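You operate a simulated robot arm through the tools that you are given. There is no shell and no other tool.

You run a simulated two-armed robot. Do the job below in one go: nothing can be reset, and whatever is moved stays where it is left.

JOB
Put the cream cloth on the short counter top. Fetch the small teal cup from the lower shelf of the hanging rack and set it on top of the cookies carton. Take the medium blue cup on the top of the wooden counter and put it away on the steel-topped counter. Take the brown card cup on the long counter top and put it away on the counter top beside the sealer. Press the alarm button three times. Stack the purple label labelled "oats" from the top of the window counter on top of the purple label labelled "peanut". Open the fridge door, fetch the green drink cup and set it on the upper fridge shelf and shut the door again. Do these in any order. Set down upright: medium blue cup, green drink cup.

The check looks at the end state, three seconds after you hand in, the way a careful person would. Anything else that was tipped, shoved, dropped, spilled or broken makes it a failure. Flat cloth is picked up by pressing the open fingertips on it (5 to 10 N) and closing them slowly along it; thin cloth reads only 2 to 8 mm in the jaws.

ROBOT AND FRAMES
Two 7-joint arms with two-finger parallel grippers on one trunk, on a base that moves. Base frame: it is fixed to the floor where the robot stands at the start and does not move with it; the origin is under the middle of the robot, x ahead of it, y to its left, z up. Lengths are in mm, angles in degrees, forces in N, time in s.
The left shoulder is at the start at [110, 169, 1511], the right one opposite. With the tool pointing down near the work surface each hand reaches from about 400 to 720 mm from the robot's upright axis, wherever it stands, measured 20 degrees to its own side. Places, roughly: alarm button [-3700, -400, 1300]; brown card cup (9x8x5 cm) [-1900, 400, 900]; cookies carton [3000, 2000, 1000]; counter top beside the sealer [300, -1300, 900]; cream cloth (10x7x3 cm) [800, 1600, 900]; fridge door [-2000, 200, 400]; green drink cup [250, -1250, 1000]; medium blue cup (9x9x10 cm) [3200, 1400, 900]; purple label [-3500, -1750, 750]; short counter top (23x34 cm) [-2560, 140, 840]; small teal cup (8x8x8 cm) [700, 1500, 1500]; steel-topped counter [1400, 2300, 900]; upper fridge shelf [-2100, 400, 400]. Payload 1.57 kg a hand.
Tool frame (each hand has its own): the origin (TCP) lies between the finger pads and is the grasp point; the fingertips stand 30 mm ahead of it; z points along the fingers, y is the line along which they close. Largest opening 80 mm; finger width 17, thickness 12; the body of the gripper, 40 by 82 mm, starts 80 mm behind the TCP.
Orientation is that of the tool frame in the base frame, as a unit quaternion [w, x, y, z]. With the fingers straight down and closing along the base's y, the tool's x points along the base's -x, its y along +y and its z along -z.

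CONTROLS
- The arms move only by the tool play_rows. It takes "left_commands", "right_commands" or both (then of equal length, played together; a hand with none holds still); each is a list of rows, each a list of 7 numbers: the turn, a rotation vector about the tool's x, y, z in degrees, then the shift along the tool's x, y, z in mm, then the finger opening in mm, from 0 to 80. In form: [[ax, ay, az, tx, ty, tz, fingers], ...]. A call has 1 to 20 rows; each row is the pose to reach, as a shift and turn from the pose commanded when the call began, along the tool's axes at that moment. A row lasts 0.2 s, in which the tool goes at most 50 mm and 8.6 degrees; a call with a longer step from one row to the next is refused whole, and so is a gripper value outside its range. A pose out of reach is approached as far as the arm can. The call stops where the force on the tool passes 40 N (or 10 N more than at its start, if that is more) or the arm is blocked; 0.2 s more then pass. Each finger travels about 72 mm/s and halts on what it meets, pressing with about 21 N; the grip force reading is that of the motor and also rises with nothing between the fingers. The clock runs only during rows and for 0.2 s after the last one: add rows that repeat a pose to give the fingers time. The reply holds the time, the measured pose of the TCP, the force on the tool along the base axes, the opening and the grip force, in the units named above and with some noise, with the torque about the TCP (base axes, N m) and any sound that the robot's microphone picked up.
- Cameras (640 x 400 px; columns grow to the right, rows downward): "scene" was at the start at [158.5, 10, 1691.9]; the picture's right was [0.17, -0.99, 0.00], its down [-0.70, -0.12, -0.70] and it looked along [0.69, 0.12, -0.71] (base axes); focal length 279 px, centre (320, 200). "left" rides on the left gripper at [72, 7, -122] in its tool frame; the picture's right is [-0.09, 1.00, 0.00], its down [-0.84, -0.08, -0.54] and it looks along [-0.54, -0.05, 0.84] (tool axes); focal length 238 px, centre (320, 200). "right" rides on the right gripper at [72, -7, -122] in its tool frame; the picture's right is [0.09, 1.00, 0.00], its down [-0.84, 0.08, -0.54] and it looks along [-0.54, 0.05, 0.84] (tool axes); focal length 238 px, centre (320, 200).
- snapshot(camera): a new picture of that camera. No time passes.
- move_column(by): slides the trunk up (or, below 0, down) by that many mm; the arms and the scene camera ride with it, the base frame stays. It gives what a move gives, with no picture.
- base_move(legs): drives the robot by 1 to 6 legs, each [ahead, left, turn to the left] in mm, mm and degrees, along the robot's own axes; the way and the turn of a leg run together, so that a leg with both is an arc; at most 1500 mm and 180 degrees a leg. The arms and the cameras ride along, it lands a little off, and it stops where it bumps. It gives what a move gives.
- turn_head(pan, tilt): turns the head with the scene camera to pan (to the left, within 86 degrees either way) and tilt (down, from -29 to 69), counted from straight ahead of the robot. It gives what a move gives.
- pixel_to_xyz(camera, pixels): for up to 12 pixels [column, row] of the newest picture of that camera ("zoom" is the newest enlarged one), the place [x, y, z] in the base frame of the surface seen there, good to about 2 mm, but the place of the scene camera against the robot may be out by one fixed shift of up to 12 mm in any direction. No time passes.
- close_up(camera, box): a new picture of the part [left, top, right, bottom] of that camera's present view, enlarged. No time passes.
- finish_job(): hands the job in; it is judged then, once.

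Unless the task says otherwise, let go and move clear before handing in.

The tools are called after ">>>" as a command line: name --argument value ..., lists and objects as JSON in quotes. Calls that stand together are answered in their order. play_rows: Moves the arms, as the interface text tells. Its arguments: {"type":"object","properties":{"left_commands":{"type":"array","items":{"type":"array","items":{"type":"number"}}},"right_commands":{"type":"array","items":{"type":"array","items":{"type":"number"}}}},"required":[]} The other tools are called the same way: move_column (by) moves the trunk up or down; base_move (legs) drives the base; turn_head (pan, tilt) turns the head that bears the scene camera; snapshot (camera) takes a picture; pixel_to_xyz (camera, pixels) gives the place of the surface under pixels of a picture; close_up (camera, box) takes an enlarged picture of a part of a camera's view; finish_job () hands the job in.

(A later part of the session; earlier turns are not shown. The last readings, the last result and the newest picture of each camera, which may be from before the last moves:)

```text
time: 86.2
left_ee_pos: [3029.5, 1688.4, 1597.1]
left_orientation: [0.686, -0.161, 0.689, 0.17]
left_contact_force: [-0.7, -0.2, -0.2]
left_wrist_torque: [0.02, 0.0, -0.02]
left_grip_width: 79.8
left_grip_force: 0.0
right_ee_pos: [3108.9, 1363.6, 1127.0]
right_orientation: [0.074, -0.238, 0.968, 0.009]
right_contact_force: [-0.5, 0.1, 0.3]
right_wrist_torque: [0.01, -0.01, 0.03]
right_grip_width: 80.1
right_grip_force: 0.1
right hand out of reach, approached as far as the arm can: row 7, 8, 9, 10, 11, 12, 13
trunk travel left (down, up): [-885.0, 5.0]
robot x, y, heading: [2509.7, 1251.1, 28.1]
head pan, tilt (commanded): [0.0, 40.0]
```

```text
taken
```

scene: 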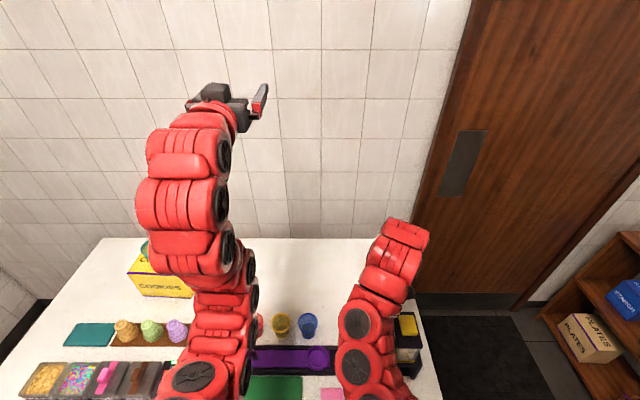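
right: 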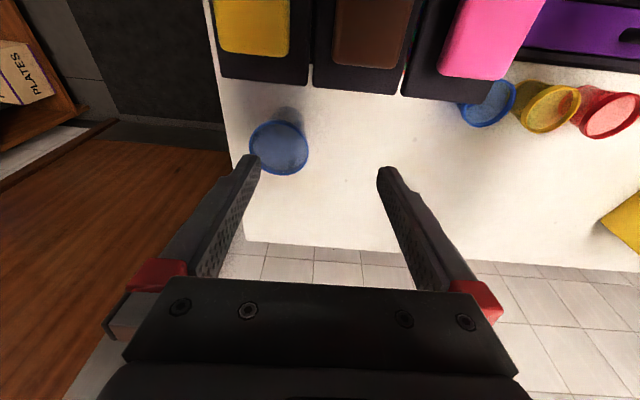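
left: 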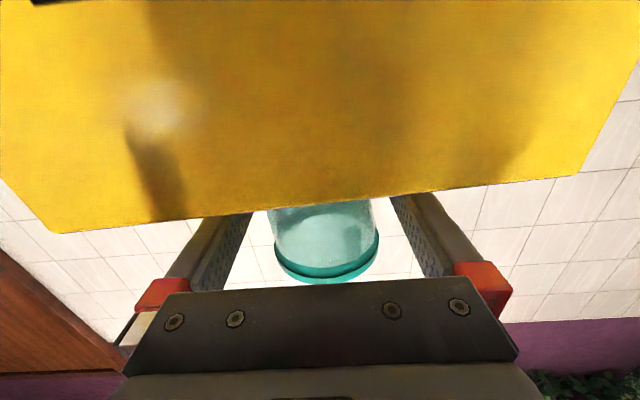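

The right hand is above the dispenser at z=1127 and its camera sees the medium blue cup at (278,147). Measuring the rim from here.

>>> pixel_to_xyz --camera "right" --pixels '[[250, 145], [308, 148], [278, 121], [280, 174], [258, 128], [300, 128], [262, 166], [300, 168], [278, 147], [265, 82], [310, 88], [240, 240]]'

>>> close_up --camera "right" --box '[200, 60, 360, 220]'

```text
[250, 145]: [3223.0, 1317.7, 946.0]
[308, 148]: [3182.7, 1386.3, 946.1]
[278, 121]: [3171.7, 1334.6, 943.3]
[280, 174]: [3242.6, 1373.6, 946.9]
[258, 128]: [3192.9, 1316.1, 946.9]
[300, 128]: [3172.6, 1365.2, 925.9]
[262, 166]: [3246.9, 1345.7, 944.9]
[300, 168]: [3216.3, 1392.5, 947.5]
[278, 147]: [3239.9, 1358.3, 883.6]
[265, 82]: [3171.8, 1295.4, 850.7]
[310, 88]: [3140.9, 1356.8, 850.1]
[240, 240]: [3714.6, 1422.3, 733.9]
```

```text
2.50 times, centred on (280, 140) of right
```

zoom: 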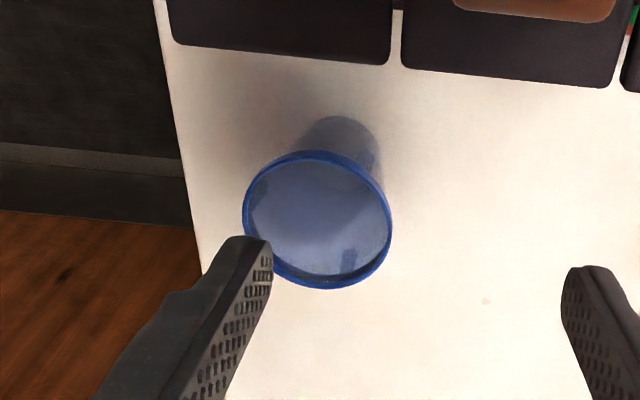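

Rim centre by the wrist camera is (3205,1353) with radius ≈40 and z≈946. I'll hover the hand above the left wall, pointing straight down.

>>> play_rows --right_commands '[[0, 1.7, 0, -12, -2.7, 25, 60], [0, 3.4, 0, -24, -5.5, 51, 50], [0, 5.1, 0, -36, -8.2, 76, 50], [0, 6.8, 0, -48, -11, 102, 50], [0, 8.5, 0, -59.5, -13.7, 127.3, 50], [0, 8.5, 0, -59.5, -13.7, 127.3, 50]]'

>>> snapshot --camera "right"

>>> snapshot --camera "scene"

```text
time: 87.6
left_ee_pos: [3029.1, 1687.8, 1596.5]
left_orientation: [0.686, -0.16, 0.689, 0.171]
left_contact_force: [-0.2, -0.1, -0.2]
left_wrist_torque: [0.0, -0.02, 0.0]
left_grip_width: 80.3
left_grip_force: 0.1
right_ee_pos: [3184.7, 1385.7, 1009.8]
right_orientation: [0.003, -0.237, 0.971, -0.01]
right_contact_force: [-1.1, 0.6, -0.1]
right_wrist_torque: [0.02, -0.02, 0.0]
right_grip_width: 50.0
right_grip_force: 0.1
trunk travel left (down, up): [-885.0, 5.0]
robot x, y, heading: [2510.0, 1246.4, 27.8]
head pan, tilt (commanded): [0.0, 40.0]
```

```text
taken
```

right: 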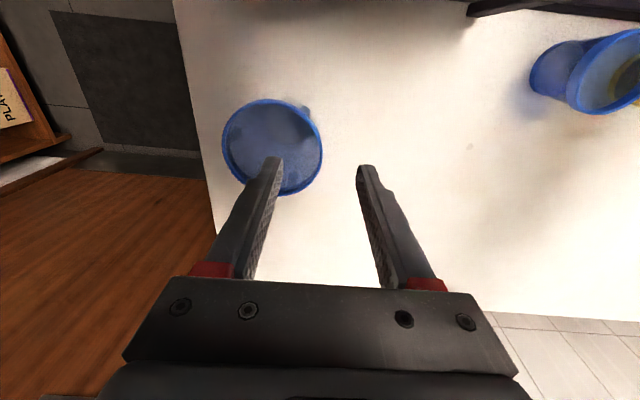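

```text
taken
```

scene: 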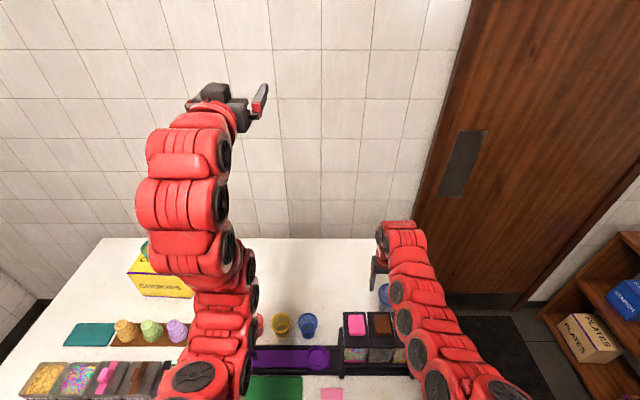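

Positions match: the inner finger is over the cup's opening and the outer one outside its left wall. Going down 78 mm.

>>> play_rows --right_commands '[[0, 0, 0, 0, 0, 15, 50], [0, 0, 0, 0, 0, 30, 50], [0, 0, 0, 0, 0, 45, 50], [0, 0, 0, 0, 0, 60, 50], [0, 0, 0, 0, 0, 70, 50], [0, 0, 0, 0, 0, 78, 50], [0, 0, 0, 0, 0, 78, 50]]'

>>> snapshot --camera "right"

```text
time: 89.2
left_ee_pos: [3029.7, 1687.2, 1597.3]
left_orientation: [0.686, -0.161, 0.689, 0.17]
left_contact_force: [-0.1, 1.2, -0.2]
left_wrist_torque: [-0.03, 0.02, 0.0]
left_grip_width: 79.9
left_grip_force: 0.0
right_ee_pos: [3184.9, 1384.6, 930.8]
right_orientation: [0.003, -0.238, 0.971, -0.009]
right_contact_force: [0.6, 0.9, -0.3]
right_wrist_torque: [0.03, 0.01, -0.02]
right_grip_width: 49.8
right_grip_force: 0.0
trunk travel left (down, up): [-885.0, 5.0]
robot x, y, heading: [2510.0, 1243.3, 27.9]
head pan, tilt (commanded): [0.0, 40.0]
```

```text
taken
```

right: 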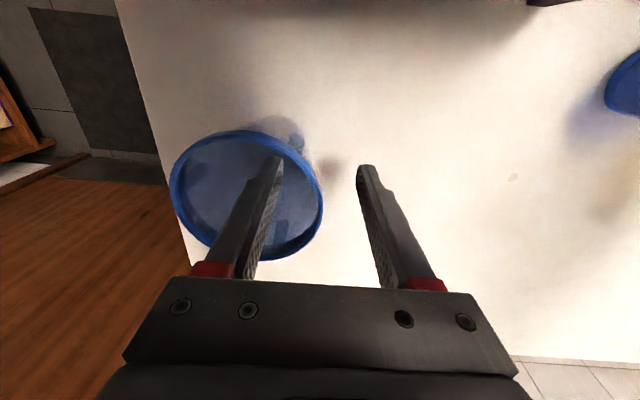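

The rim's wall runs right between the fingers (about column 318). Closing gently.

>>> play_rows --right_commands '[[0, 0, 0, 0, 0, 0, 38], [0, 0, 0, 0, 0, 0, 26], [0, 0, 0, 0, 0, 0, 14], [0, 0, 0, 0, 0, 0, 4], [0, 0, 0, 0, 0, 0, 0], [0, 0, 0, 0, 0, 0, 0]]'

>>> snapshot --camera "right"

```text
time: 90.6
left_ee_pos: [3028.7, 1686.8, 1596.4]
left_orientation: [0.686, -0.16, 0.689, 0.17]
left_contact_force: [0.1, 0.3, 0.0]
left_wrist_torque: [0.02, 0.03, 0.01]
left_grip_width: 80.0
left_grip_force: 0.0
right_ee_pos: [3184.4, 1384.2, 931.8]
right_orientation: [0.004, -0.239, 0.971, -0.01]
right_contact_force: [3.7, -2.0, 13.1]
right_wrist_torque: [-0.93, -0.65, 0.14]
right_grip_width: 4.9
right_grip_force: 21.0
trunk travel left (down, up): [-885.0, 5.0]
robot x, y, heading: [2511.3, 1248.4, 27.8]
head pan, tilt (commanded): [0.0, 40.0]
```

```text
taken
```

right: 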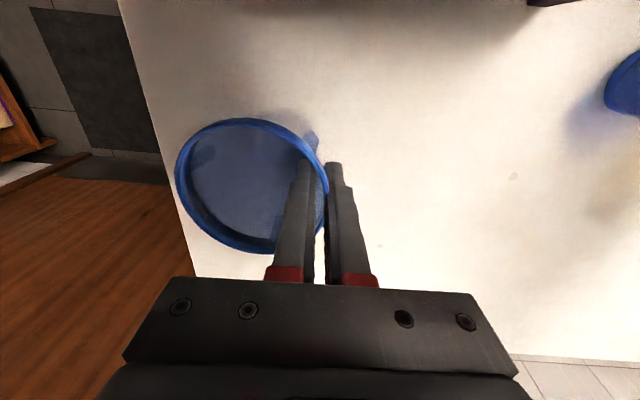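

Gripped (4.9 mm, 21 N); the wall has aligned to the pads so the cup leans slightly. I'll lift straight up 110 mm.

>>> play_rows --right_commands '[[0, 0, 0, 0, 0, -5, 0], [0, 0, 0, 0, 0, -10, 0], [0, 0, 0, 0, 0, -20, 0], [0, 0, 0, 0, 0, -35, 0], [0, 0, 0, 0, 0, -50, 0], [0, 0, 0, 0, 0, -65, 0], [0, 0, 0, 0, 0, -80, 0], [0, 0, 0, 0, 0, -95, 0], [0, 0, 0, 0, 0, -110, 0], [0, 0, 0, 0, 0, -110, 0]]'

>>> snapshot --camera "right"

>>> snapshot --camera "scene"

```text
time: 92.8
left_ee_pos: [3030.0, 1687.0, 1595.7]
left_orientation: [0.686, -0.16, 0.689, 0.169]
left_contact_force: [-0.6, -0.5, 0.5]
left_wrist_torque: [-0.01, 0.01, 0.01]
left_grip_width: 79.9
left_grip_force: 0.1
right_ee_pos: [3184.7, 1386.4, 1040.5]
right_orientation: [0.002, -0.238, 0.971, -0.009]
right_contact_force: [0.6, 0.5, -0.9]
right_wrist_torque: [-0.01, 0.02, -0.02]
right_grip_width: 2.1
right_grip_force: 21.3
trunk travel left (down, up): [-885.0, 5.0]
robot x, y, heading: [2511.2, 1245.9, 27.8]
head pan, tilt (commanded): [0.0, 40.0]
```

```text
taken
```

right: 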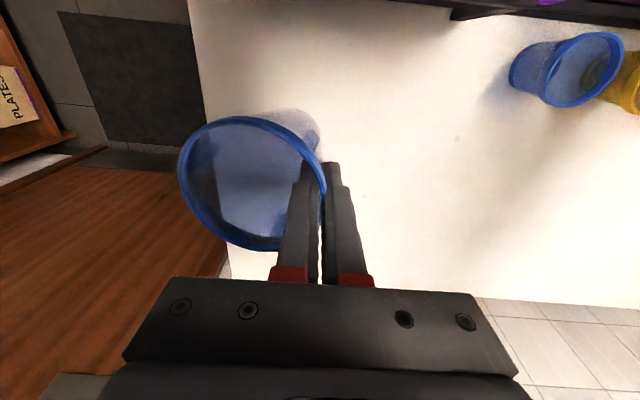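

```text
taken
```

scene: 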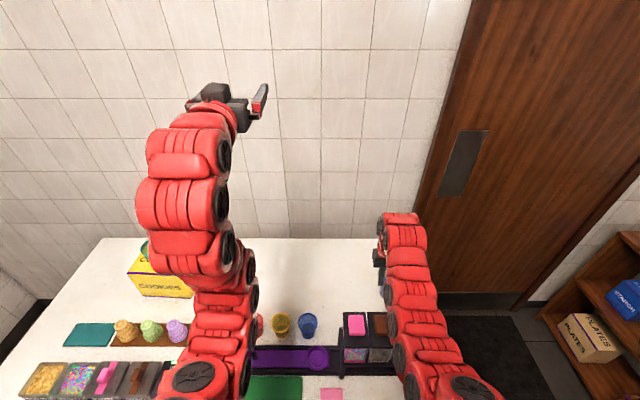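

The blue cup is held and clear. I'll raise it a little more, then drive left past the dispenser and back away from the counter.

>>> play_rows --right_commands '[[0, 0, 0, 0, 0, -10, 0], [0, 0, 0, 0, 0, -20, 0], [0, 0, 0, 0, 0, -25, 0]]'

>>> base_move --legs '[[0, 340, 0]]'

>>> snapshot --camera "right"

>>> snapshot --camera "scene"

```text
time: 93.6
left_ee_pos: [3029.8, 1687.5, 1596.0]
left_orientation: [0.686, -0.16, 0.689, 0.169]
left_contact_force: [-0.3, -0.1, 0.1]
left_wrist_torque: [0.02, 0.01, 0.0]
left_grip_width: 79.9
left_grip_force: 0.0
right_ee_pos: [3184.1, 1386.7, 1065.7]
right_orientation: [0.002, -0.238, 0.971, -0.01]
right_contact_force: [0.2, 0.6, 0.4]
right_wrist_torque: [0.01, 0.0, -0.02]
right_grip_width: 1.9
right_grip_force: 21.5
trunk travel left (down, up): [-885.0, 5.0]
robot x, y, heading: [2511.2, 1248.8, 28.0]
head pan, tilt (commanded): [0.0, 40.0]
```

```text
time: 95.8
left_ee_pos: [2871.9, 1986.5, 1595.7]
left_orientation: [0.686, -0.159, 0.689, 0.17]
left_contact_force: [0.1, -0.4, -0.4]
left_wrist_torque: [0.04, -0.01, 0.02]
left_grip_width: 80.0
left_grip_force: 0.1
right_ee_pos: [3026.0, 1685.6, 1066.9]
right_orientation: [0.002, -0.239, 0.971, -0.01]
right_contact_force: [0.0, -0.7, -0.3]
right_wrist_torque: [0.02, 0.03, 0.02]
right_grip_width: 2.1
right_grip_force: 20.6
trunk travel left (down, up): [-885.0, 5.0]
robot x, y, heading: [2353.4, 1545.5, 27.9]
head pan, tilt (commanded): [0.0, 40.0]
```

```text
taken
```

right: 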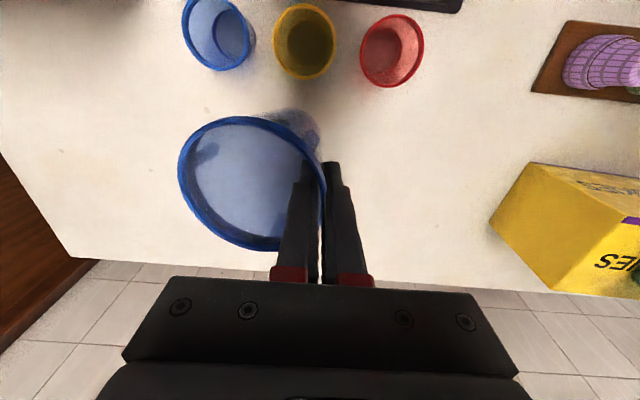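

```text
taken
```

scene: 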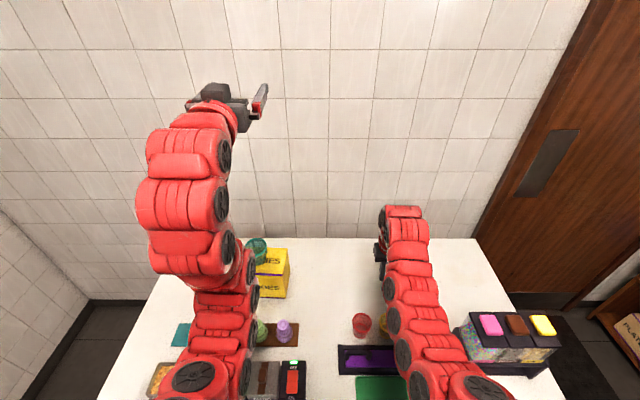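

Past the dispenser and clear of everything. I'll back away 500 mm and turn left to face the steel-topped counter.

>>> base_move --legs '[[-520, 0, 0], [0, 0, 89.7]]'

>>> turn_head --pan 0 --tilt 35

>>> snapshot --camera "scene"

>>> snapshot --camera "right"

```text
time: 102.8
left_ee_pos: [1436.9, 1811.7, 1597.0]
left_orientation: [0.358, -0.605, 0.367, 0.61]
left_contact_force: [-0.9, 0.3, -0.1]
left_wrist_torque: [0.01, 0.01, -0.01]
left_grip_width: 79.8
left_grip_force: 0.1
right_ee_pos: [1733.5, 1972.8, 1065.6]
right_orientation: [-0.008, 0.862, -0.508, 0.005]
right_contact_force: [-0.3, -0.8, -0.2]
right_wrist_torque: [0.0, 0.02, -0.06]
right_grip_width: 2.2
right_grip_force: 20.6
trunk travel left (down, up): [-885.0, 5.0]
robot x, y, heading: [1888.5, 1304.6, 119.3]
head pan, tilt (commanded): [0.0, 40.0]
```

```text
time: 103.4
left_ee_pos: [1437.4, 1812.6, 1595.3]
left_orientation: [0.358, -0.605, 0.366, 0.61]
left_contact_force: [-0.8, 0.4, 0.3]
left_wrist_torque: [0.01, 0.03, -0.03]
left_grip_width: 80.0
left_grip_force: 0.1
right_ee_pos: [1734.4, 1973.1, 1067.3]
right_orientation: [-0.008, 0.862, -0.508, 0.004]
right_contact_force: [0.5, -0.2, -0.4]
right_wrist_torque: [0.05, 0.01, 0.03]
right_grip_width: 2.4
right_grip_force: 21.1
trunk travel left (down, up): [-885.0, 5.0]
robot x, y, heading: [1891.3, 1301.6, 119.4]
head pan, tilt (commanded): [0.0, 35.0]
```

```text
taken
```

scene: 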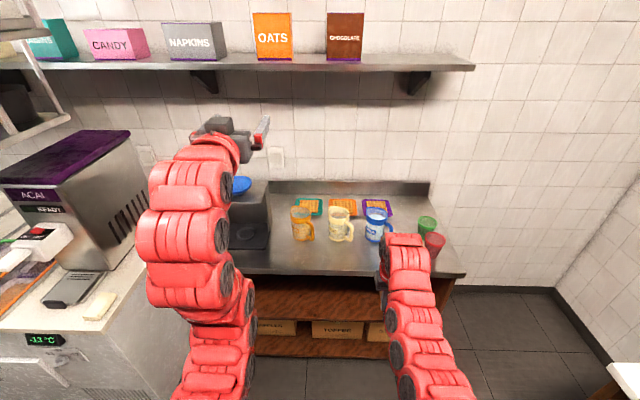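

```text
taken
```

right: 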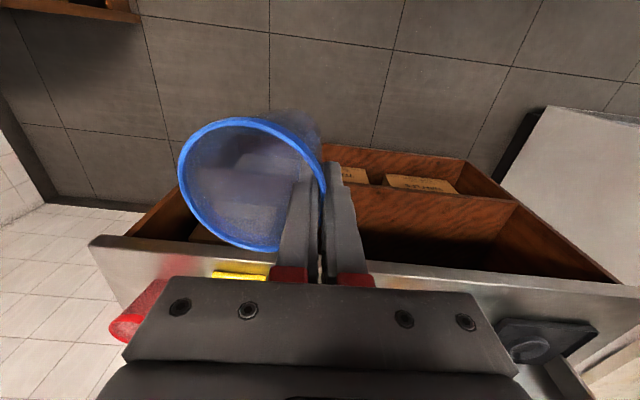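

I'm facing the steel counter with jugs at (302,222), (340,222), (376,225). I'll measure the free strip in front of them.

>>> close_up --camera "scene" --box '[230, 170, 470, 320]'

>>> pixel_to_xyz --camera "scene" --pixels '[[302, 240], [338, 240], [370, 243], [310, 258], [340, 258], [350, 265], [300, 272], [370, 273], [265, 245], [425, 250], [463, 272], [435, 250]]'

```text
2.67 times, centred on (350, 245) of scene
```

zoom: 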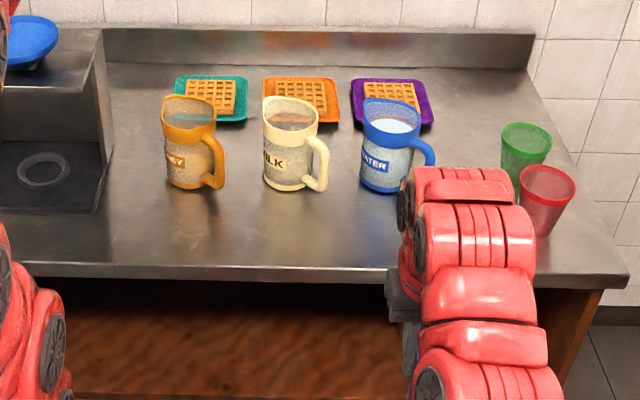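

```text
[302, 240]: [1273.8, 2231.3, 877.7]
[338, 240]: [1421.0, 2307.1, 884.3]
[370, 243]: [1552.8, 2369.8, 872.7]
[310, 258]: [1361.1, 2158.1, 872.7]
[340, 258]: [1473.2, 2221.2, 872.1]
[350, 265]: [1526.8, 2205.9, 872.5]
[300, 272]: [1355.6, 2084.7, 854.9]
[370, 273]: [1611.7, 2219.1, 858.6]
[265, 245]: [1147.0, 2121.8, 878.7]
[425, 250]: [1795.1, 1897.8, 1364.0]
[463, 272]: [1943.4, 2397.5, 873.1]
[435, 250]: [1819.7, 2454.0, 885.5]
```

The free strip in front of the jugs is v≈1220–1380 at z≈873. I'll square up and drive so the cup comes over the strip between honey and milk, about 75 mm behind the edge.

>>> base_move --legs '[[0, 0, -1.8], [0, 205, 0], [300, 0, 0]]'

>>> snapshot --camera "right"

>>> snapshot --camera "scene"

```text
time: 107.0
left_ee_pos: [1133.7, 1991.6, 1596.8]
left_orientation: [0.366, -0.6, 0.374, 0.605]
left_contact_force: [-0.1, 0.1, 0.2]
left_wrist_torque: [0.02, 0.0, -0.01]
left_grip_width: 80.2
left_grip_force: 0.0
right_ee_pos: [1435.2, 2144.1, 1067.2]
right_orientation: [-0.008, 0.854, -0.52, 0.004]
right_contact_force: [0.4, -0.5, -0.9]
right_wrist_torque: [-0.02, 0.01, -0.02]
right_grip_width: 2.0
right_grip_force: 20.9
trunk travel left (down, up): [-885.0, 5.0]
robot x, y, heading: [1571.4, 1471.7, 117.7]
head pan, tilt (commanded): [0.0, 35.0]
```

```text
taken
```

right: 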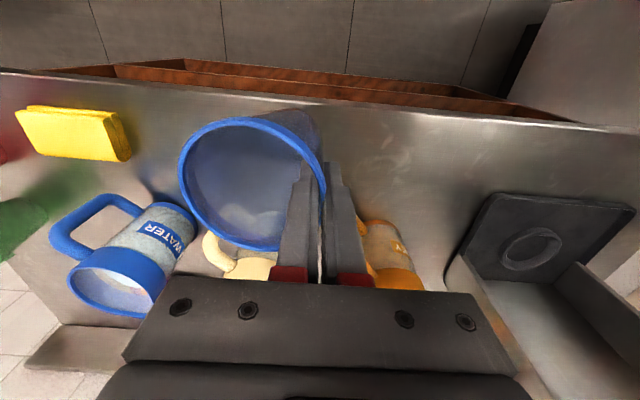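

```text
taken
```

scene: 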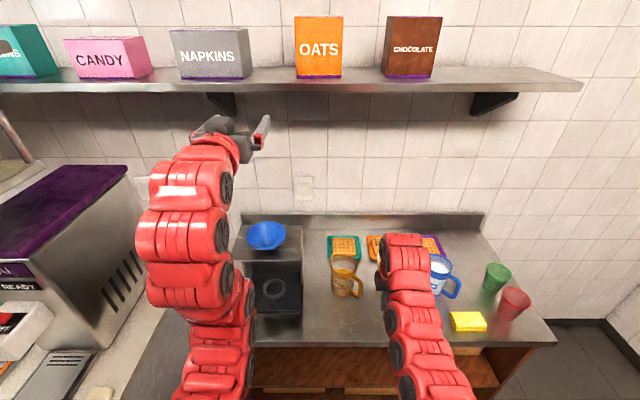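

The cup is about 60 mm short of its spot. I'll measure jugs and counter with the wrist camera for clearance.

>>> pixel_to_xyz --camera "right" --pixels '[[215, 250], [240, 268], [370, 228], [400, 270], [385, 240], [155, 230], [360, 170], [420, 200], [360, 130], [200, 120], [180, 250], [130, 280]]'

>>> close_up --camera "right" --box '[150, 90, 450, 300]'

```text
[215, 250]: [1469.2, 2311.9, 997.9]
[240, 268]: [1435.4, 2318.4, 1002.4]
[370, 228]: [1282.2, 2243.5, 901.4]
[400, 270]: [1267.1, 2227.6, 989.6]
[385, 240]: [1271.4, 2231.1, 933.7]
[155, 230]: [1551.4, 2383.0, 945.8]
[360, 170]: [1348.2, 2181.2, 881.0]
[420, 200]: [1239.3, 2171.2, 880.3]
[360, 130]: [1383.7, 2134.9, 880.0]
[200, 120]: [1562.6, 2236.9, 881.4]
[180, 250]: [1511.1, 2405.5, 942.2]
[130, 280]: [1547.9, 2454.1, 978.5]
```

```text
1.90 times, centred on (300, 195) of right
```

zoom: 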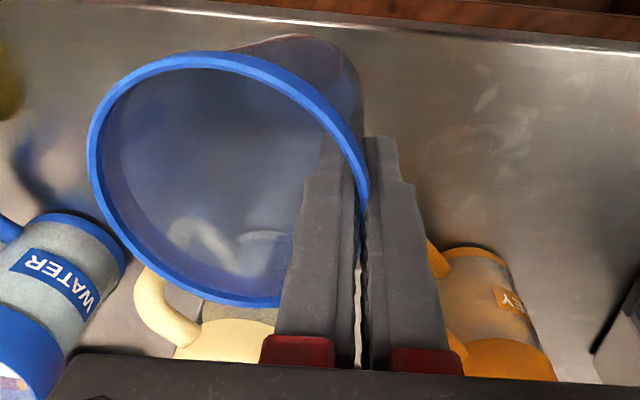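

Counter z≈880 by the wrist camera; milk's handle reaches to v≈1368. I'll advance 50 mm, then turn the hand 6° to right the cup and lower it towards z≈968.

>>> base_move --legs '[[50, 0, 0]]'

>>> play_rows --right_commands '[[1.5, 0, 0, 0, 0, 20, 0], [3, 0, 0, 0, 0, 40, 0], [4.5, 0, 0, 0, 0, 60, 0], [6, 0, 0, 0, 0, 80, 0], [6, 0, 0, 0, 0, 88, 0], [6, 0, 0, 0, 0, 88, 0]]'

>>> snapshot --camera "right"

>>> close_up --camera "scene" --box '[300, 200, 500, 350]'

```text
time: 108.0
left_ee_pos: [1112.1, 2029.1, 1600.8]
left_orientation: [0.367, -0.598, 0.374, 0.607]
left_contact_force: [0.4, -0.3, 0.6]
left_wrist_torque: [-0.03, 0.01, -0.02]
left_grip_width: 80.0
left_grip_force: 0.0
right_ee_pos: [1414.1, 2184.9, 1069.6]
right_orientation: [-0.01, 0.855, -0.519, 0.003]
right_contact_force: [1.3, -0.7, -0.6]
right_wrist_torque: [0.03, 0.02, 0.01]
right_grip_width: 1.5
right_grip_force: 21.0
trunk travel left (down, up): [-885.0, 5.0]
robot x, y, heading: [1545.9, 1518.9, 117.4]
head pan, tilt (commanded): [0.0, 35.0]
```

```text
time: 109.4
left_ee_pos: [1108.8, 2037.5, 1595.3]
left_orientation: [0.366, -0.599, 0.375, 0.605]
left_contact_force: [0.4, -0.2, 0.1]
left_wrist_torque: [-0.03, 0.0, 0.0]
left_grip_width: 79.7
left_grip_force: 0.0
right_ee_pos: [1412.8, 2191.3, 977.3]
right_orientation: [-0.053, 0.852, -0.519, 0.032]
right_contact_force: [-0.2, -0.1, -0.8]
right_wrist_torque: [-0.02, 0.05, -0.02]
right_grip_width: 1.7
right_grip_force: 20.9
trunk travel left (down, up): [-885.0, 5.0]
robot x, y, heading: [1547.6, 1513.6, 117.6]
head pan, tilt (commanded): [0.0, 35.0]
```

```text
taken
```

right: 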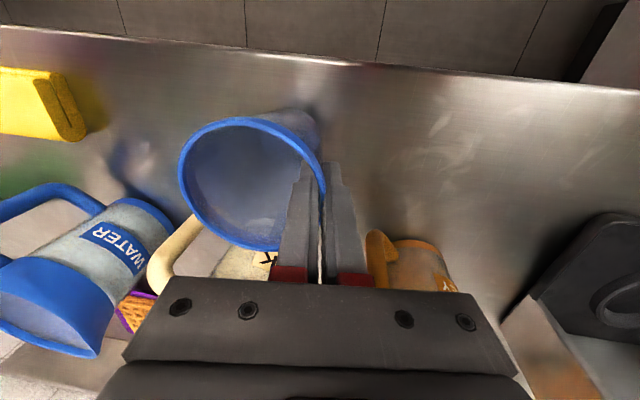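

```text
2.67 times, centred on (400, 275) of scene
```

zoom: 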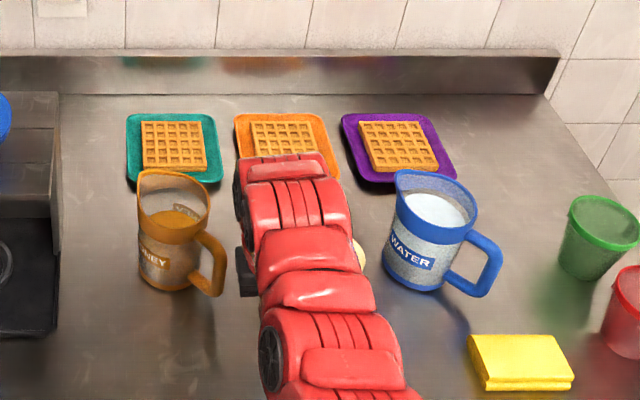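

The cup hangs clear of milk and honey. Now lowering in small steps to feel the counter.

>>> play_rows --right_commands '[[0, 0, 0, 0, 0, 4, 0], [0, 0, 0, 0, 0, 8, 0]]'

>>> play_rows --right_commands '[[0, 0, 0, 0, 0, 2, 0], [0, 0, 0, 0, 0, 4, 0]]'

>>> play_rows --right_commands '[[0, 0, 0, 0, 0, 1.5, 0], [0, 0, 0, 0, 0, 3, 0]]'

```text
time: 110.0
left_ee_pos: [1108.3, 2036.5, 1596.4]
left_orientation: [0.366, -0.599, 0.375, 0.605]
left_contact_force: [0.1, -0.2, 0.2]
left_wrist_torque: [0.01, 0.02, 0.0]
left_grip_width: 79.8
left_grip_force: 0.0
right_ee_pos: [1413.2, 2190.3, 970.9]
right_orientation: [-0.053, 0.853, -0.519, 0.031]
right_contact_force: [-1.3, 0.5, 0.7]
right_wrist_torque: [-0.02, 0.0, 0.03]
right_grip_width: 2.1
right_grip_force: 20.3
trunk travel left (down, up): [-885.0, 5.0]
robot x, y, heading: [1547.2, 1516.0, 117.7]
head pan, tilt (commanded): [0.0, 35.0]
```

```text
time: 110.6
left_ee_pos: [1109.3, 2037.4, 1597.0]
left_orientation: [0.367, -0.599, 0.376, 0.604]
left_contact_force: [-0.1, -0.2, -0.4]
left_wrist_torque: [0.01, 0.01, -0.02]
left_grip_width: 79.9
left_grip_force: 0.1
right_ee_pos: [1414.1, 2190.3, 966.7]
right_orientation: [-0.054, 0.852, -0.519, 0.031]
right_contact_force: [0.5, 0.0, -0.4]
right_wrist_torque: [-0.04, 0.02, -0.02]
right_grip_width: 2.0
right_grip_force: 21.2
trunk travel left (down, up): [-885.0, 5.0]
robot x, y, heading: [1546.0, 1515.8, 117.5]
head pan, tilt (commanded): [0.0, 35.0]
```

```text
time: 111.2
left_ee_pos: [1109.0, 2036.0, 1596.3]
left_orientation: [0.366, -0.6, 0.374, 0.605]
left_contact_force: [0.8, -0.5, 0.2]
left_wrist_torque: [-0.01, 0.04, 0.0]
left_grip_width: 80.2
left_grip_force: 0.2
right_ee_pos: [1413.8, 2191.0, 964.2]
right_orientation: [-0.054, 0.853, -0.518, 0.031]
right_contact_force: [0.5, -0.2, -0.5]
right_wrist_torque: [-0.01, -0.02, 0.01]
right_grip_width: 2.1
right_grip_force: 21.1
trunk travel left (down, up): [-885.0, 5.0]
robot x, y, heading: [1547.4, 1515.6, 117.8]
head pan, tilt (commanded): [0.0, 35.0]
```

Still no contact at z≈964; continuing in 2–3 mm steps.

>>> play_rows --right_commands '[[0, 0, 0, 0, 0, 1.5, 0], [0, 0, 0, 0, 0, 3, 0]]'

>>> play_rows --right_commands '[[0, 0, 0, 0, 0, 1, 0], [0, 0, 0, 0, 0, 2, 0]]'

>>> snapshot --camera "right"

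```text
time: 111.8
left_ee_pos: [1108.7, 2037.7, 1597.2]
left_orientation: [0.367, -0.599, 0.376, 0.605]
left_contact_force: [-0.6, -0.1, -0.5]
left_wrist_torque: [0.0, -0.02, -0.05]
left_grip_width: 80.0
left_grip_force: 0.0
right_ee_pos: [1414.4, 2191.0, 960.6]
right_orientation: [-0.054, 0.853, -0.519, 0.031]
right_contact_force: [-0.2, 0.1, -0.5]
right_wrist_torque: [-0.05, 0.05, 0.0]
right_grip_width: 1.9
right_grip_force: 21.4
trunk travel left (down, up): [-885.0, 5.0]
robot x, y, heading: [1545.4, 1515.2, 117.7]
head pan, tilt (commanded): [0.0, 35.0]
```

```text
time: 112.4
left_ee_pos: [1108.7, 2033.9, 1597.8]
left_orientation: [0.367, -0.6, 0.373, 0.605]
left_contact_force: [-0.5, 0.6, -0.4]
left_wrist_torque: [0.01, 0.01, 0.0]
left_grip_width: 80.1
left_grip_force: 0.1
right_ee_pos: [1414.2, 2191.0, 959.9]
right_orientation: [-0.055, 0.853, -0.519, 0.031]
right_contact_force: [-1.8, -0.6, 10.0]
right_wrist_torque: [0.34, -0.23, 0.02]
right_grip_width: 2.0
right_grip_force: 20.7
trunk travel left (down, up): [-885.0, 5.0]
robot x, y, heading: [1551.1, 1512.4, 117.8]
head pan, tilt (commanded): [0.0, 35.0]
```

```text
taken
```

right: 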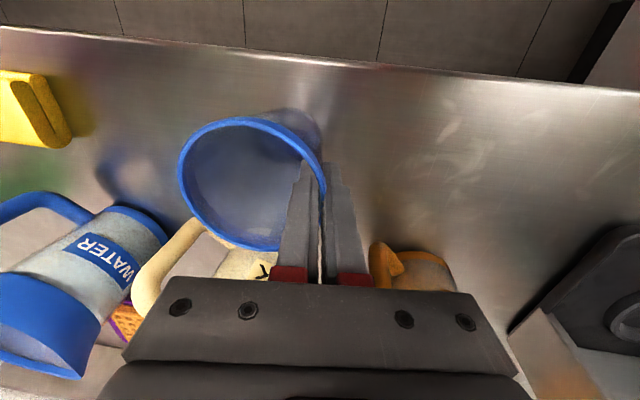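

Contact: 10 N up, acting right under the cup's middle, so it is level. Opening the fingers.

>>> play_rows --right_commands '[[0, 0, 0, 0, 0, 0, 6], [0, 0, 0, 0, 0, 0, 12], [0, 0, 0, 0, 0, 0, 22], [0, 0, 0, 0, 0, 0, 34], [0, 0, 0, 0, 0, 0, 40], [0, 0, 0, 0, 0, 0, 40]]'

>>> snapshot --camera "right"

```text
time: 113.8
left_ee_pos: [1109.4, 2036.9, 1596.3]
left_orientation: [0.367, -0.6, 0.374, 0.605]
left_contact_force: [-0.3, 0.2, -0.7]
left_wrist_torque: [-0.02, -0.01, 0.01]
left_grip_width: 80.2
left_grip_force: 0.1
right_ee_pos: [1414.9, 2191.3, 959.6]
right_orientation: [-0.053, 0.853, -0.518, 0.032]
right_contact_force: [-0.1, 0.8, 0.0]
right_wrist_torque: [-0.02, 0.01, 0.01]
right_grip_width: 40.1
right_grip_force: 0.2
trunk travel left (down, up): [-885.0, 5.0]
robot x, y, heading: [1544.9, 1514.6, 117.5]
head pan, tilt (commanded): [0.0, 35.0]
```

```text
taken
```

right: 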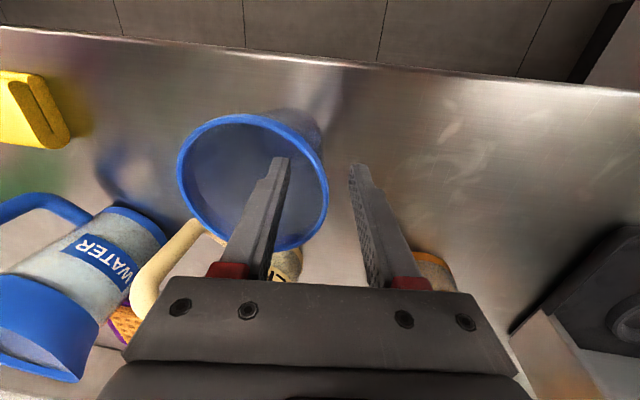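

Released; the cup stays. Lifting the hand vertically out of the cup and straightening it.

>>> play_rows --right_commands '[[0, 0, 0, 0, -1.6, -15, 40], [0, 0, 0, 0, -3.7, -35, 40], [0, 0, 0, 0, -6, -58, 40], [0, 0, 0, 0, -8.5, -82, 40], [-3, 0, 0, 0, -10.5, -100, 40], [-6, 0, 0, 0, -11, -105, 40], [-6, 0, 0, 0, -11, -105, 40]]'

>>> snapshot --camera "right"

```text
time: 115.4
left_ee_pos: [1109.0, 2036.5, 1596.5]
left_orientation: [0.366, -0.6, 0.374, 0.605]
left_contact_force: [0.2, 0.7, 0.7]
left_wrist_torque: [-0.01, 0.01, 0.01]
left_grip_width: 80.0
left_grip_force: 0.0
right_ee_pos: [1412.9, 2189.9, 1064.2]
right_orientation: [-0.01, 0.854, -0.52, 0.005]
right_contact_force: [0.1, 0.0, -0.5]
right_wrist_torque: [-0.03, 0.0, -0.01]
right_grip_width: 39.9
right_grip_force: 0.1
trunk travel left (down, up): [-885.0, 5.0]
robot x, y, heading: [1545.5, 1514.1, 117.8]
head pan, tilt (commanded): [0.0, 35.0]
```

```text
taken
```

right: 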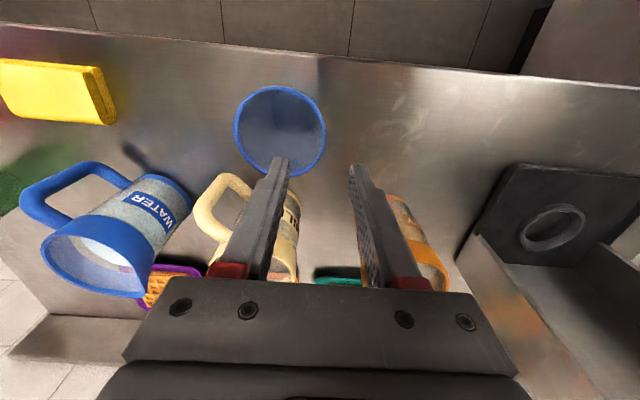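

The blue cup stands upright on the steel counter. Next the cream cloth: I'll back off and drive left, then bring the left hand down-pointing.

>>> base_move --legs '[[-420, 0, 0], [0, 430, 0]]'

>>> play_rows --left_commands '[[0, 7.5, 0, 33, 0, 0, 80], [0, 15, 0, 66, 0, 0, 80], [0, 22.5, 0, 99, 0, 0, 80], [0, 30, 0, 132, 0, 0, 80], [0, 37.5, 0, 165, 0, 0, 80], [0, 45, 0, 200, 0, 0, 80], [0, 52.5, 0, 235, 0, 0, 80], [0, 60, 0, 270, 0, 0, 80], [0, 67.5, 0, 305, 0, 0, 80], [0, 75, 0, 340, 0, 0, 80], [0, 82.5, 0, 380, 0, 0, 80], [0, 90, 0, 420, 0, 0, 80], [0, 90, 0, 440, 0, 0, 80]]'

>>> snapshot --camera "scene"

```text
time: 120.2
left_ee_pos: [925.6, 1465.6, 1597.5]
left_orientation: [0.369, -0.598, 0.377, 0.603]
left_contact_force: [-0.3, -0.4, -0.1]
left_wrist_torque: [-0.02, -0.02, 0.03]
left_grip_width: 79.6
left_grip_force: 0.1
right_ee_pos: [1230.4, 1617.4, 1063.3]
right_orientation: [-0.01, 0.852, -0.523, 0.004]
right_contact_force: [0.0, -0.5, -0.4]
right_wrist_torque: [0.05, 0.01, -0.01]
right_grip_width: 39.8
right_grip_force: 0.0
trunk travel left (down, up): [-885.0, 5.0]
robot x, y, heading: [1360.0, 942.5, 117.3]
head pan, tilt (commanded): [0.0, 35.0]
```

```text
time: 123.0
left_ee_pos: [919.8, 1462.2, 1157.5]
left_orientation: [0.008, 0.85, -0.527, -0.003]
left_contact_force: [-0.4, -0.5, 0.9]
left_wrist_torque: [-0.02, 0.03, 0.02]
left_grip_width: 79.9
left_grip_force: 0.1
left hand out of reach, approached as far as the arm can: row 1, 7, 8, 9, 10, 11
right_ee_pos: [1231.6, 1617.8, 1063.4]
right_orientation: [-0.009, 0.852, -0.523, 0.005]
right_contact_force: [-0.3, -1.4, 0.2]
right_wrist_torque: [0.0, 0.0, -0.02]
right_grip_width: 40.2
right_grip_force: 0.0
trunk travel left (down, up): [-885.0, 5.0]
robot x, y, heading: [1356.9, 938.4, 117.3]
head pan, tilt (commanded): [0.0, 35.0]
```

```text
taken
```

scene: 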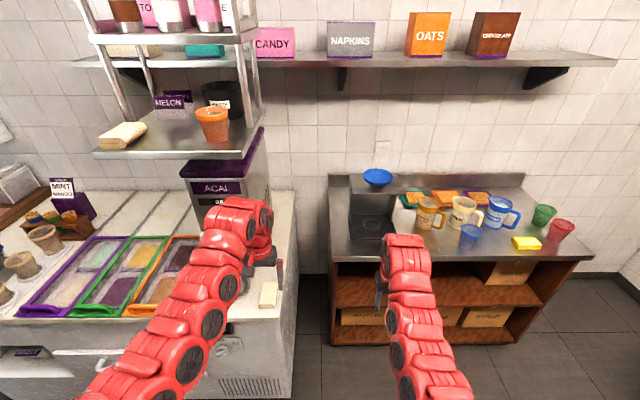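

The blue cup stands well at (470,235). The left hand now points down beside the cloth at (268,295); checking with its camera.

>>> snapshot --camera "left"

>>> close_up --camera "scene" --box '[200, 230, 330, 330]'

>>> pixel_to_xyz --camera "scene" --pixels '[[268, 290], [268, 300], [262, 284], [276, 284], [260, 305], [274, 306], [285, 290], [235, 300], [240, 315]]'

```text
taken
```

left: 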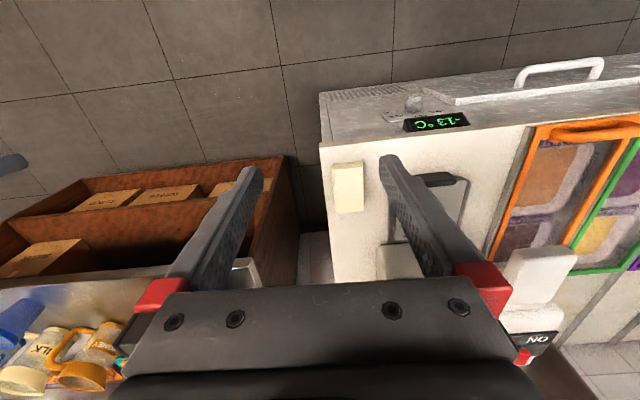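

```text
4.00 times, centred on (265, 280) of scene
```

zoom: 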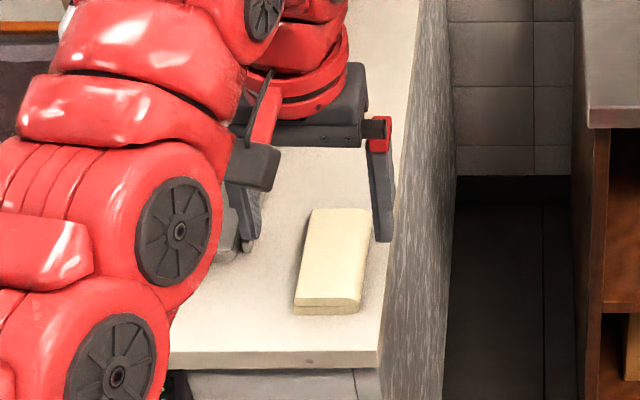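

```text
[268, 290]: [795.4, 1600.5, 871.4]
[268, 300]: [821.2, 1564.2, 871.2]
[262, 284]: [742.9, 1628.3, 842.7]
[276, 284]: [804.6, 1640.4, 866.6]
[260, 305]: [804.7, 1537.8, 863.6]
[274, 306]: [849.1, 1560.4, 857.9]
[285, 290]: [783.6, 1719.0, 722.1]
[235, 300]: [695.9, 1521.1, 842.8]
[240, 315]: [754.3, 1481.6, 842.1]
```

The cloth is at (348,187) in the wrist view. Measuring its corners.

>>> close_up --camera "left" --box '[300, 140, 420, 230]'

>>> pixel_to_xyz --camera "left" --pixels '[[336, 168], [360, 165], [362, 207], [338, 209], [348, 187], [348, 172], [350, 204], [375, 190], [345, 240]]'

```text
4.44 times, centred on (360, 185) of left
```

zoom: 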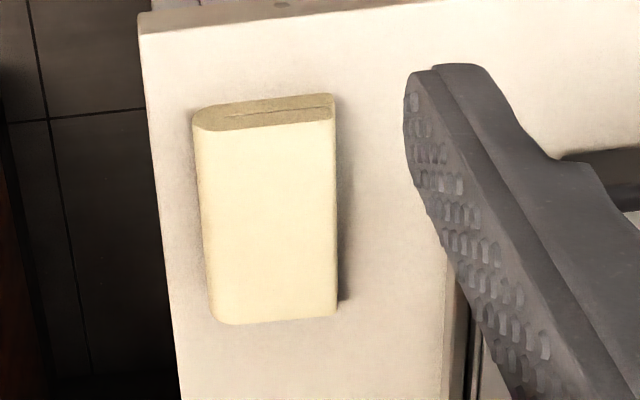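

```text
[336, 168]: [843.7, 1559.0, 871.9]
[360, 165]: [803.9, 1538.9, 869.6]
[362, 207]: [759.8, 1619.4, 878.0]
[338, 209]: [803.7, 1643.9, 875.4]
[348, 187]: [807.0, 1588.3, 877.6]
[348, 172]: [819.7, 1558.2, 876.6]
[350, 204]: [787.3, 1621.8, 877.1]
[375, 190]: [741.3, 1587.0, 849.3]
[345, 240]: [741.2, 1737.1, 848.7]
```

I'll refine the cloth's edges in the enlarged view to centre the grasp.

>>> pixel_to_xyz --camera "zoom" --pixels '[[206, 220], [331, 215], [270, 130], [275, 316], [212, 300], [332, 300], [200, 140], [330, 130], [346, 215], [190, 220]]'

```text
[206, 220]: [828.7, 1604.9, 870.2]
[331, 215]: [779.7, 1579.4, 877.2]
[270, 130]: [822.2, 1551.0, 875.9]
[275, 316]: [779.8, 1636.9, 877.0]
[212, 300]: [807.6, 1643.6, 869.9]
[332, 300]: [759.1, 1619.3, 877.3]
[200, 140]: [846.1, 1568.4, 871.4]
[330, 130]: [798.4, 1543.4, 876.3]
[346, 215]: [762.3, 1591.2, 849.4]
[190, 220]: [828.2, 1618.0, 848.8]
```

Cloth centre ≈(803,1592), 58 mm wide. I'll check how far the açaí machine reaches to the right before moving in.

>>> pixel_to_xyz --camera "scene" --pixels '[[248, 165], [266, 135], [268, 170], [280, 195], [255, 190], [296, 240], [290, 195], [240, 165], [225, 170]]'

```text
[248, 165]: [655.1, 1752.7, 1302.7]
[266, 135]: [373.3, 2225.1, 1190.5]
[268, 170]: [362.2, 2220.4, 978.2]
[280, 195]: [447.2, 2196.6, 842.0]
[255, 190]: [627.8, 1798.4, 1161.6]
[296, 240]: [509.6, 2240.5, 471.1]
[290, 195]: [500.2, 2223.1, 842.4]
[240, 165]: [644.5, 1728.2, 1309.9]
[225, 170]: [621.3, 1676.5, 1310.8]
```

The machine body stays behind v≈1195. The grey tablet near the cloth may be close to the left finger; I'll check its edge.

>>> pixel_to_xyz --camera "left" --pixels '[[425, 178], [440, 190], [425, 190], [460, 200], [375, 175], [380, 235], [410, 270], [390, 262]]'

>>> close_up --camera "left" --box '[320, 130, 520, 290]'

```text
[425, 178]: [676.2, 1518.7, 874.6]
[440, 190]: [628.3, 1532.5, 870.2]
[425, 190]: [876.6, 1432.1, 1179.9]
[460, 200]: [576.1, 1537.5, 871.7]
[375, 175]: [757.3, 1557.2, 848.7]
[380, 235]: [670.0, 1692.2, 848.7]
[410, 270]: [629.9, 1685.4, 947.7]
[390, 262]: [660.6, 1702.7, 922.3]
```

```text
2.50 times, centred on (420, 210) of left
```

zoom: 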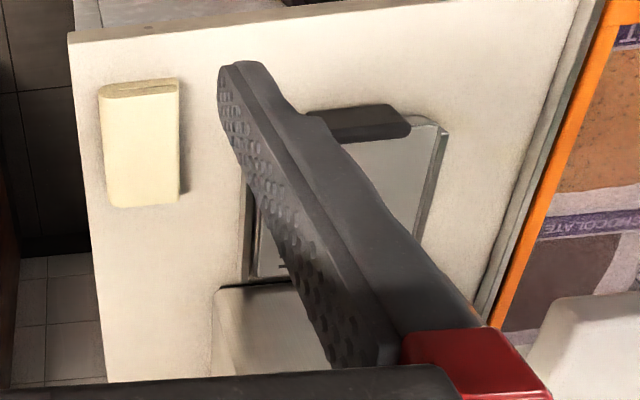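

There is about 50 mm between cloth and tablet, enough for the finger. I'll advance the base 235 mm.

>>> base_move --legs '[[230, 0, 0]]'

>>> snapshot --camera "left"

```text
time: 124.8
left_ee_pos: [814.8, 1667.0, 1157.6]
left_orientation: [0.006, 0.849, -0.528, -0.004]
left_contact_force: [0.3, -0.3, 0.3]
left_wrist_torque: [0.01, 0.01, -0.03]
left_grip_width: 80.3
left_grip_force: 0.1
right_ee_pos: [1125.4, 1821.4, 1064.8]
right_orientation: [-0.009, 0.852, -0.523, 0.005]
right_contact_force: [0.4, 0.1, 0.4]
right_wrist_torque: [0.0, -0.01, 0.01]
right_grip_width: 40.1
right_grip_force: 0.1
trunk travel left (down, up): [-885.0, 5.0]
robot x, y, heading: [1255.7, 1150.7, 117.2]
head pan, tilt (commanded): [0.0, 35.0]
```

```text
taken
```

left: 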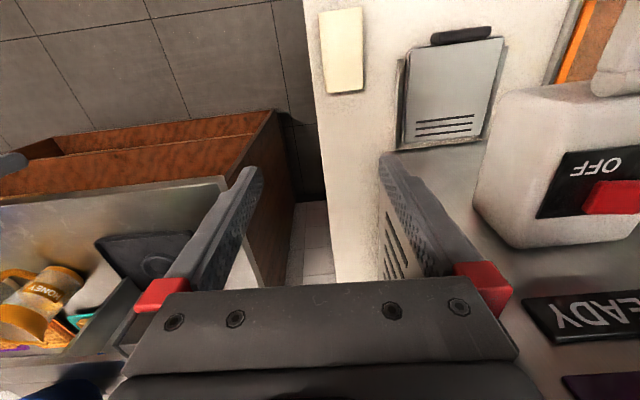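

The hand must come back 62 mm and left 44 mm. I'll shift, then descend to a hover at z≈920.

>>> play_rows --left_commands '[[0, 0, 0, 20, 15, 5, 80], [0, 0, 0, 41, 29, 15, 80], [0, 0, 0, 62.1, 43.7, 30, 80], [0, 0, 0, 62.1, 43.7, 65, 80], [0, 0, 0, 62.1, 43.7, 100, 80], [0, 0, 0, 62.1, 43.7, 135, 80], [0, 0, 0, 62.1, 43.7, 170, 80], [0, 0, 0, 62.1, 43.7, 205, 80], [0, 0, 0, 62.1, 43.7, 235, 80], [0, 0, 0, 62.1, 43.7, 235, 80]]'

>>> snapshot --camera "left"

>>> close_up --camera "scene" --box '[180, 230, 380, 400]'

```text
time: 127.0
left_ee_pos: [798.7, 1592.1, 922.3]
left_orientation: [0.006, 0.849, -0.528, -0.004]
left_contact_force: [0.0, -0.2, -0.2]
left_wrist_torque: [-0.01, 0.03, 0.01]
left_grip_width: 79.8
left_grip_force: 0.1
left hand out of reach, approached as far as the arm can: row 2, 3
right_ee_pos: [1125.1, 1822.2, 1065.8]
right_orientation: [-0.009, 0.852, -0.523, 0.004]
right_contact_force: [-0.3, 0.4, 0.0]
right_wrist_torque: [0.05, -0.02, 0.01]
right_grip_width: 39.9
right_grip_force: 0.1
trunk travel left (down, up): [-885.0, 5.0]
robot x, y, heading: [1252.1, 1147.5, 117.2]
head pan, tilt (commanded): [0.0, 35.0]
```

```text
taken
```

left: 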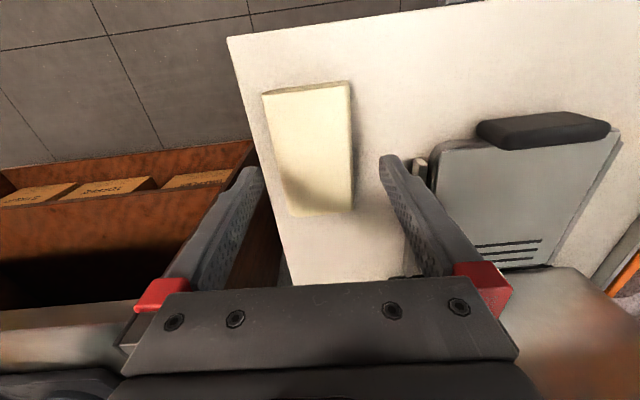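

```text
2.35 times, centred on (280, 315) of scene
```

zoom: 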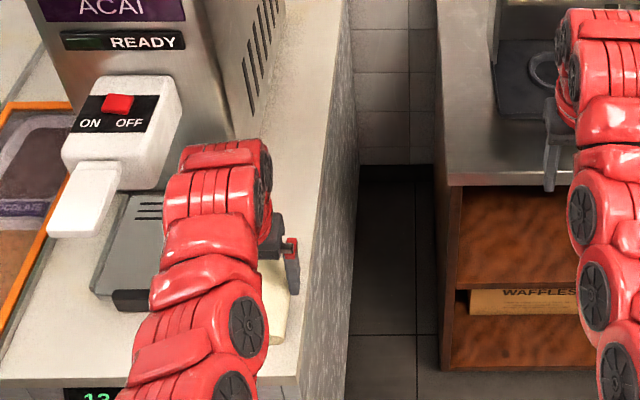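

Hovering; I re-measure the cloth edges from here.

>>> pixel_to_xyz --camera "left" --pixels '[[280, 160], [345, 150], [275, 110], [344, 100], [292, 208], [346, 203], [310, 95], [320, 208], [315, 150], [357, 150], [415, 170]]'

```text
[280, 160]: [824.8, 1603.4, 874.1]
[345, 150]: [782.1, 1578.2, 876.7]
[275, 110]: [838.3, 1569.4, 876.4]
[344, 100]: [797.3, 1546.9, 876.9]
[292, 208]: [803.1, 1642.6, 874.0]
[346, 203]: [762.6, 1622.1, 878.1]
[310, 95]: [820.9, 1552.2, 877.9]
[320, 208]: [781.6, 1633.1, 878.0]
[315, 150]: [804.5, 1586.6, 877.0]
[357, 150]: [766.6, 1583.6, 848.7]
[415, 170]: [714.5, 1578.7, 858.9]
```

Centre offset is about 3 mm. I'll correct and go down 37 mm so the tips stop about 5 mm over the counter, then close slowly.

>>> play_rows --left_commands '[[0, 0, 0, 0.6, -3.4, 10, 80], [0, 0, 0, 0.6, -3.4, 20, 80], [0, 0, 0, 0.6, -3.4, 30, 80], [0, 0, 0, 0.6, -3.4, 37, 80], [0, 0, 0, 0.6, -3.4, 37, 80]]'

>>> snapshot --camera "left"

```text
time: 128.2
left_ee_pos: [801.7, 1593.7, 885.4]
left_orientation: [0.005, 0.849, -0.528, -0.003]
left_contact_force: [-0.2, -0.7, 0.2]
left_wrist_torque: [-0.02, -0.02, -0.03]
left_grip_width: 80.0
left_grip_force: 0.1
right_ee_pos: [1125.3, 1821.0, 1063.7]
right_orientation: [-0.009, 0.852, -0.523, 0.004]
right_contact_force: [-0.1, 0.5, 0.1]
right_wrist_torque: [0.01, 0.0, -0.01]
right_grip_width: 40.2
right_grip_force: 0.1
trunk travel left (down, up): [-885.0, 5.0]
robot x, y, heading: [1253.1, 1148.2, 117.2]
head pan, tilt (commanded): [0.0, 35.0]
```

```text
taken
```

left: 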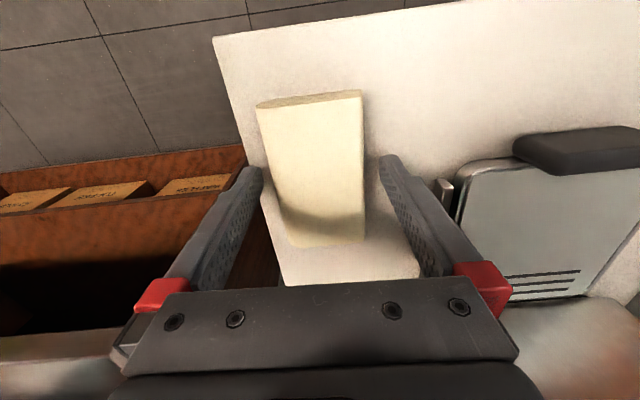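

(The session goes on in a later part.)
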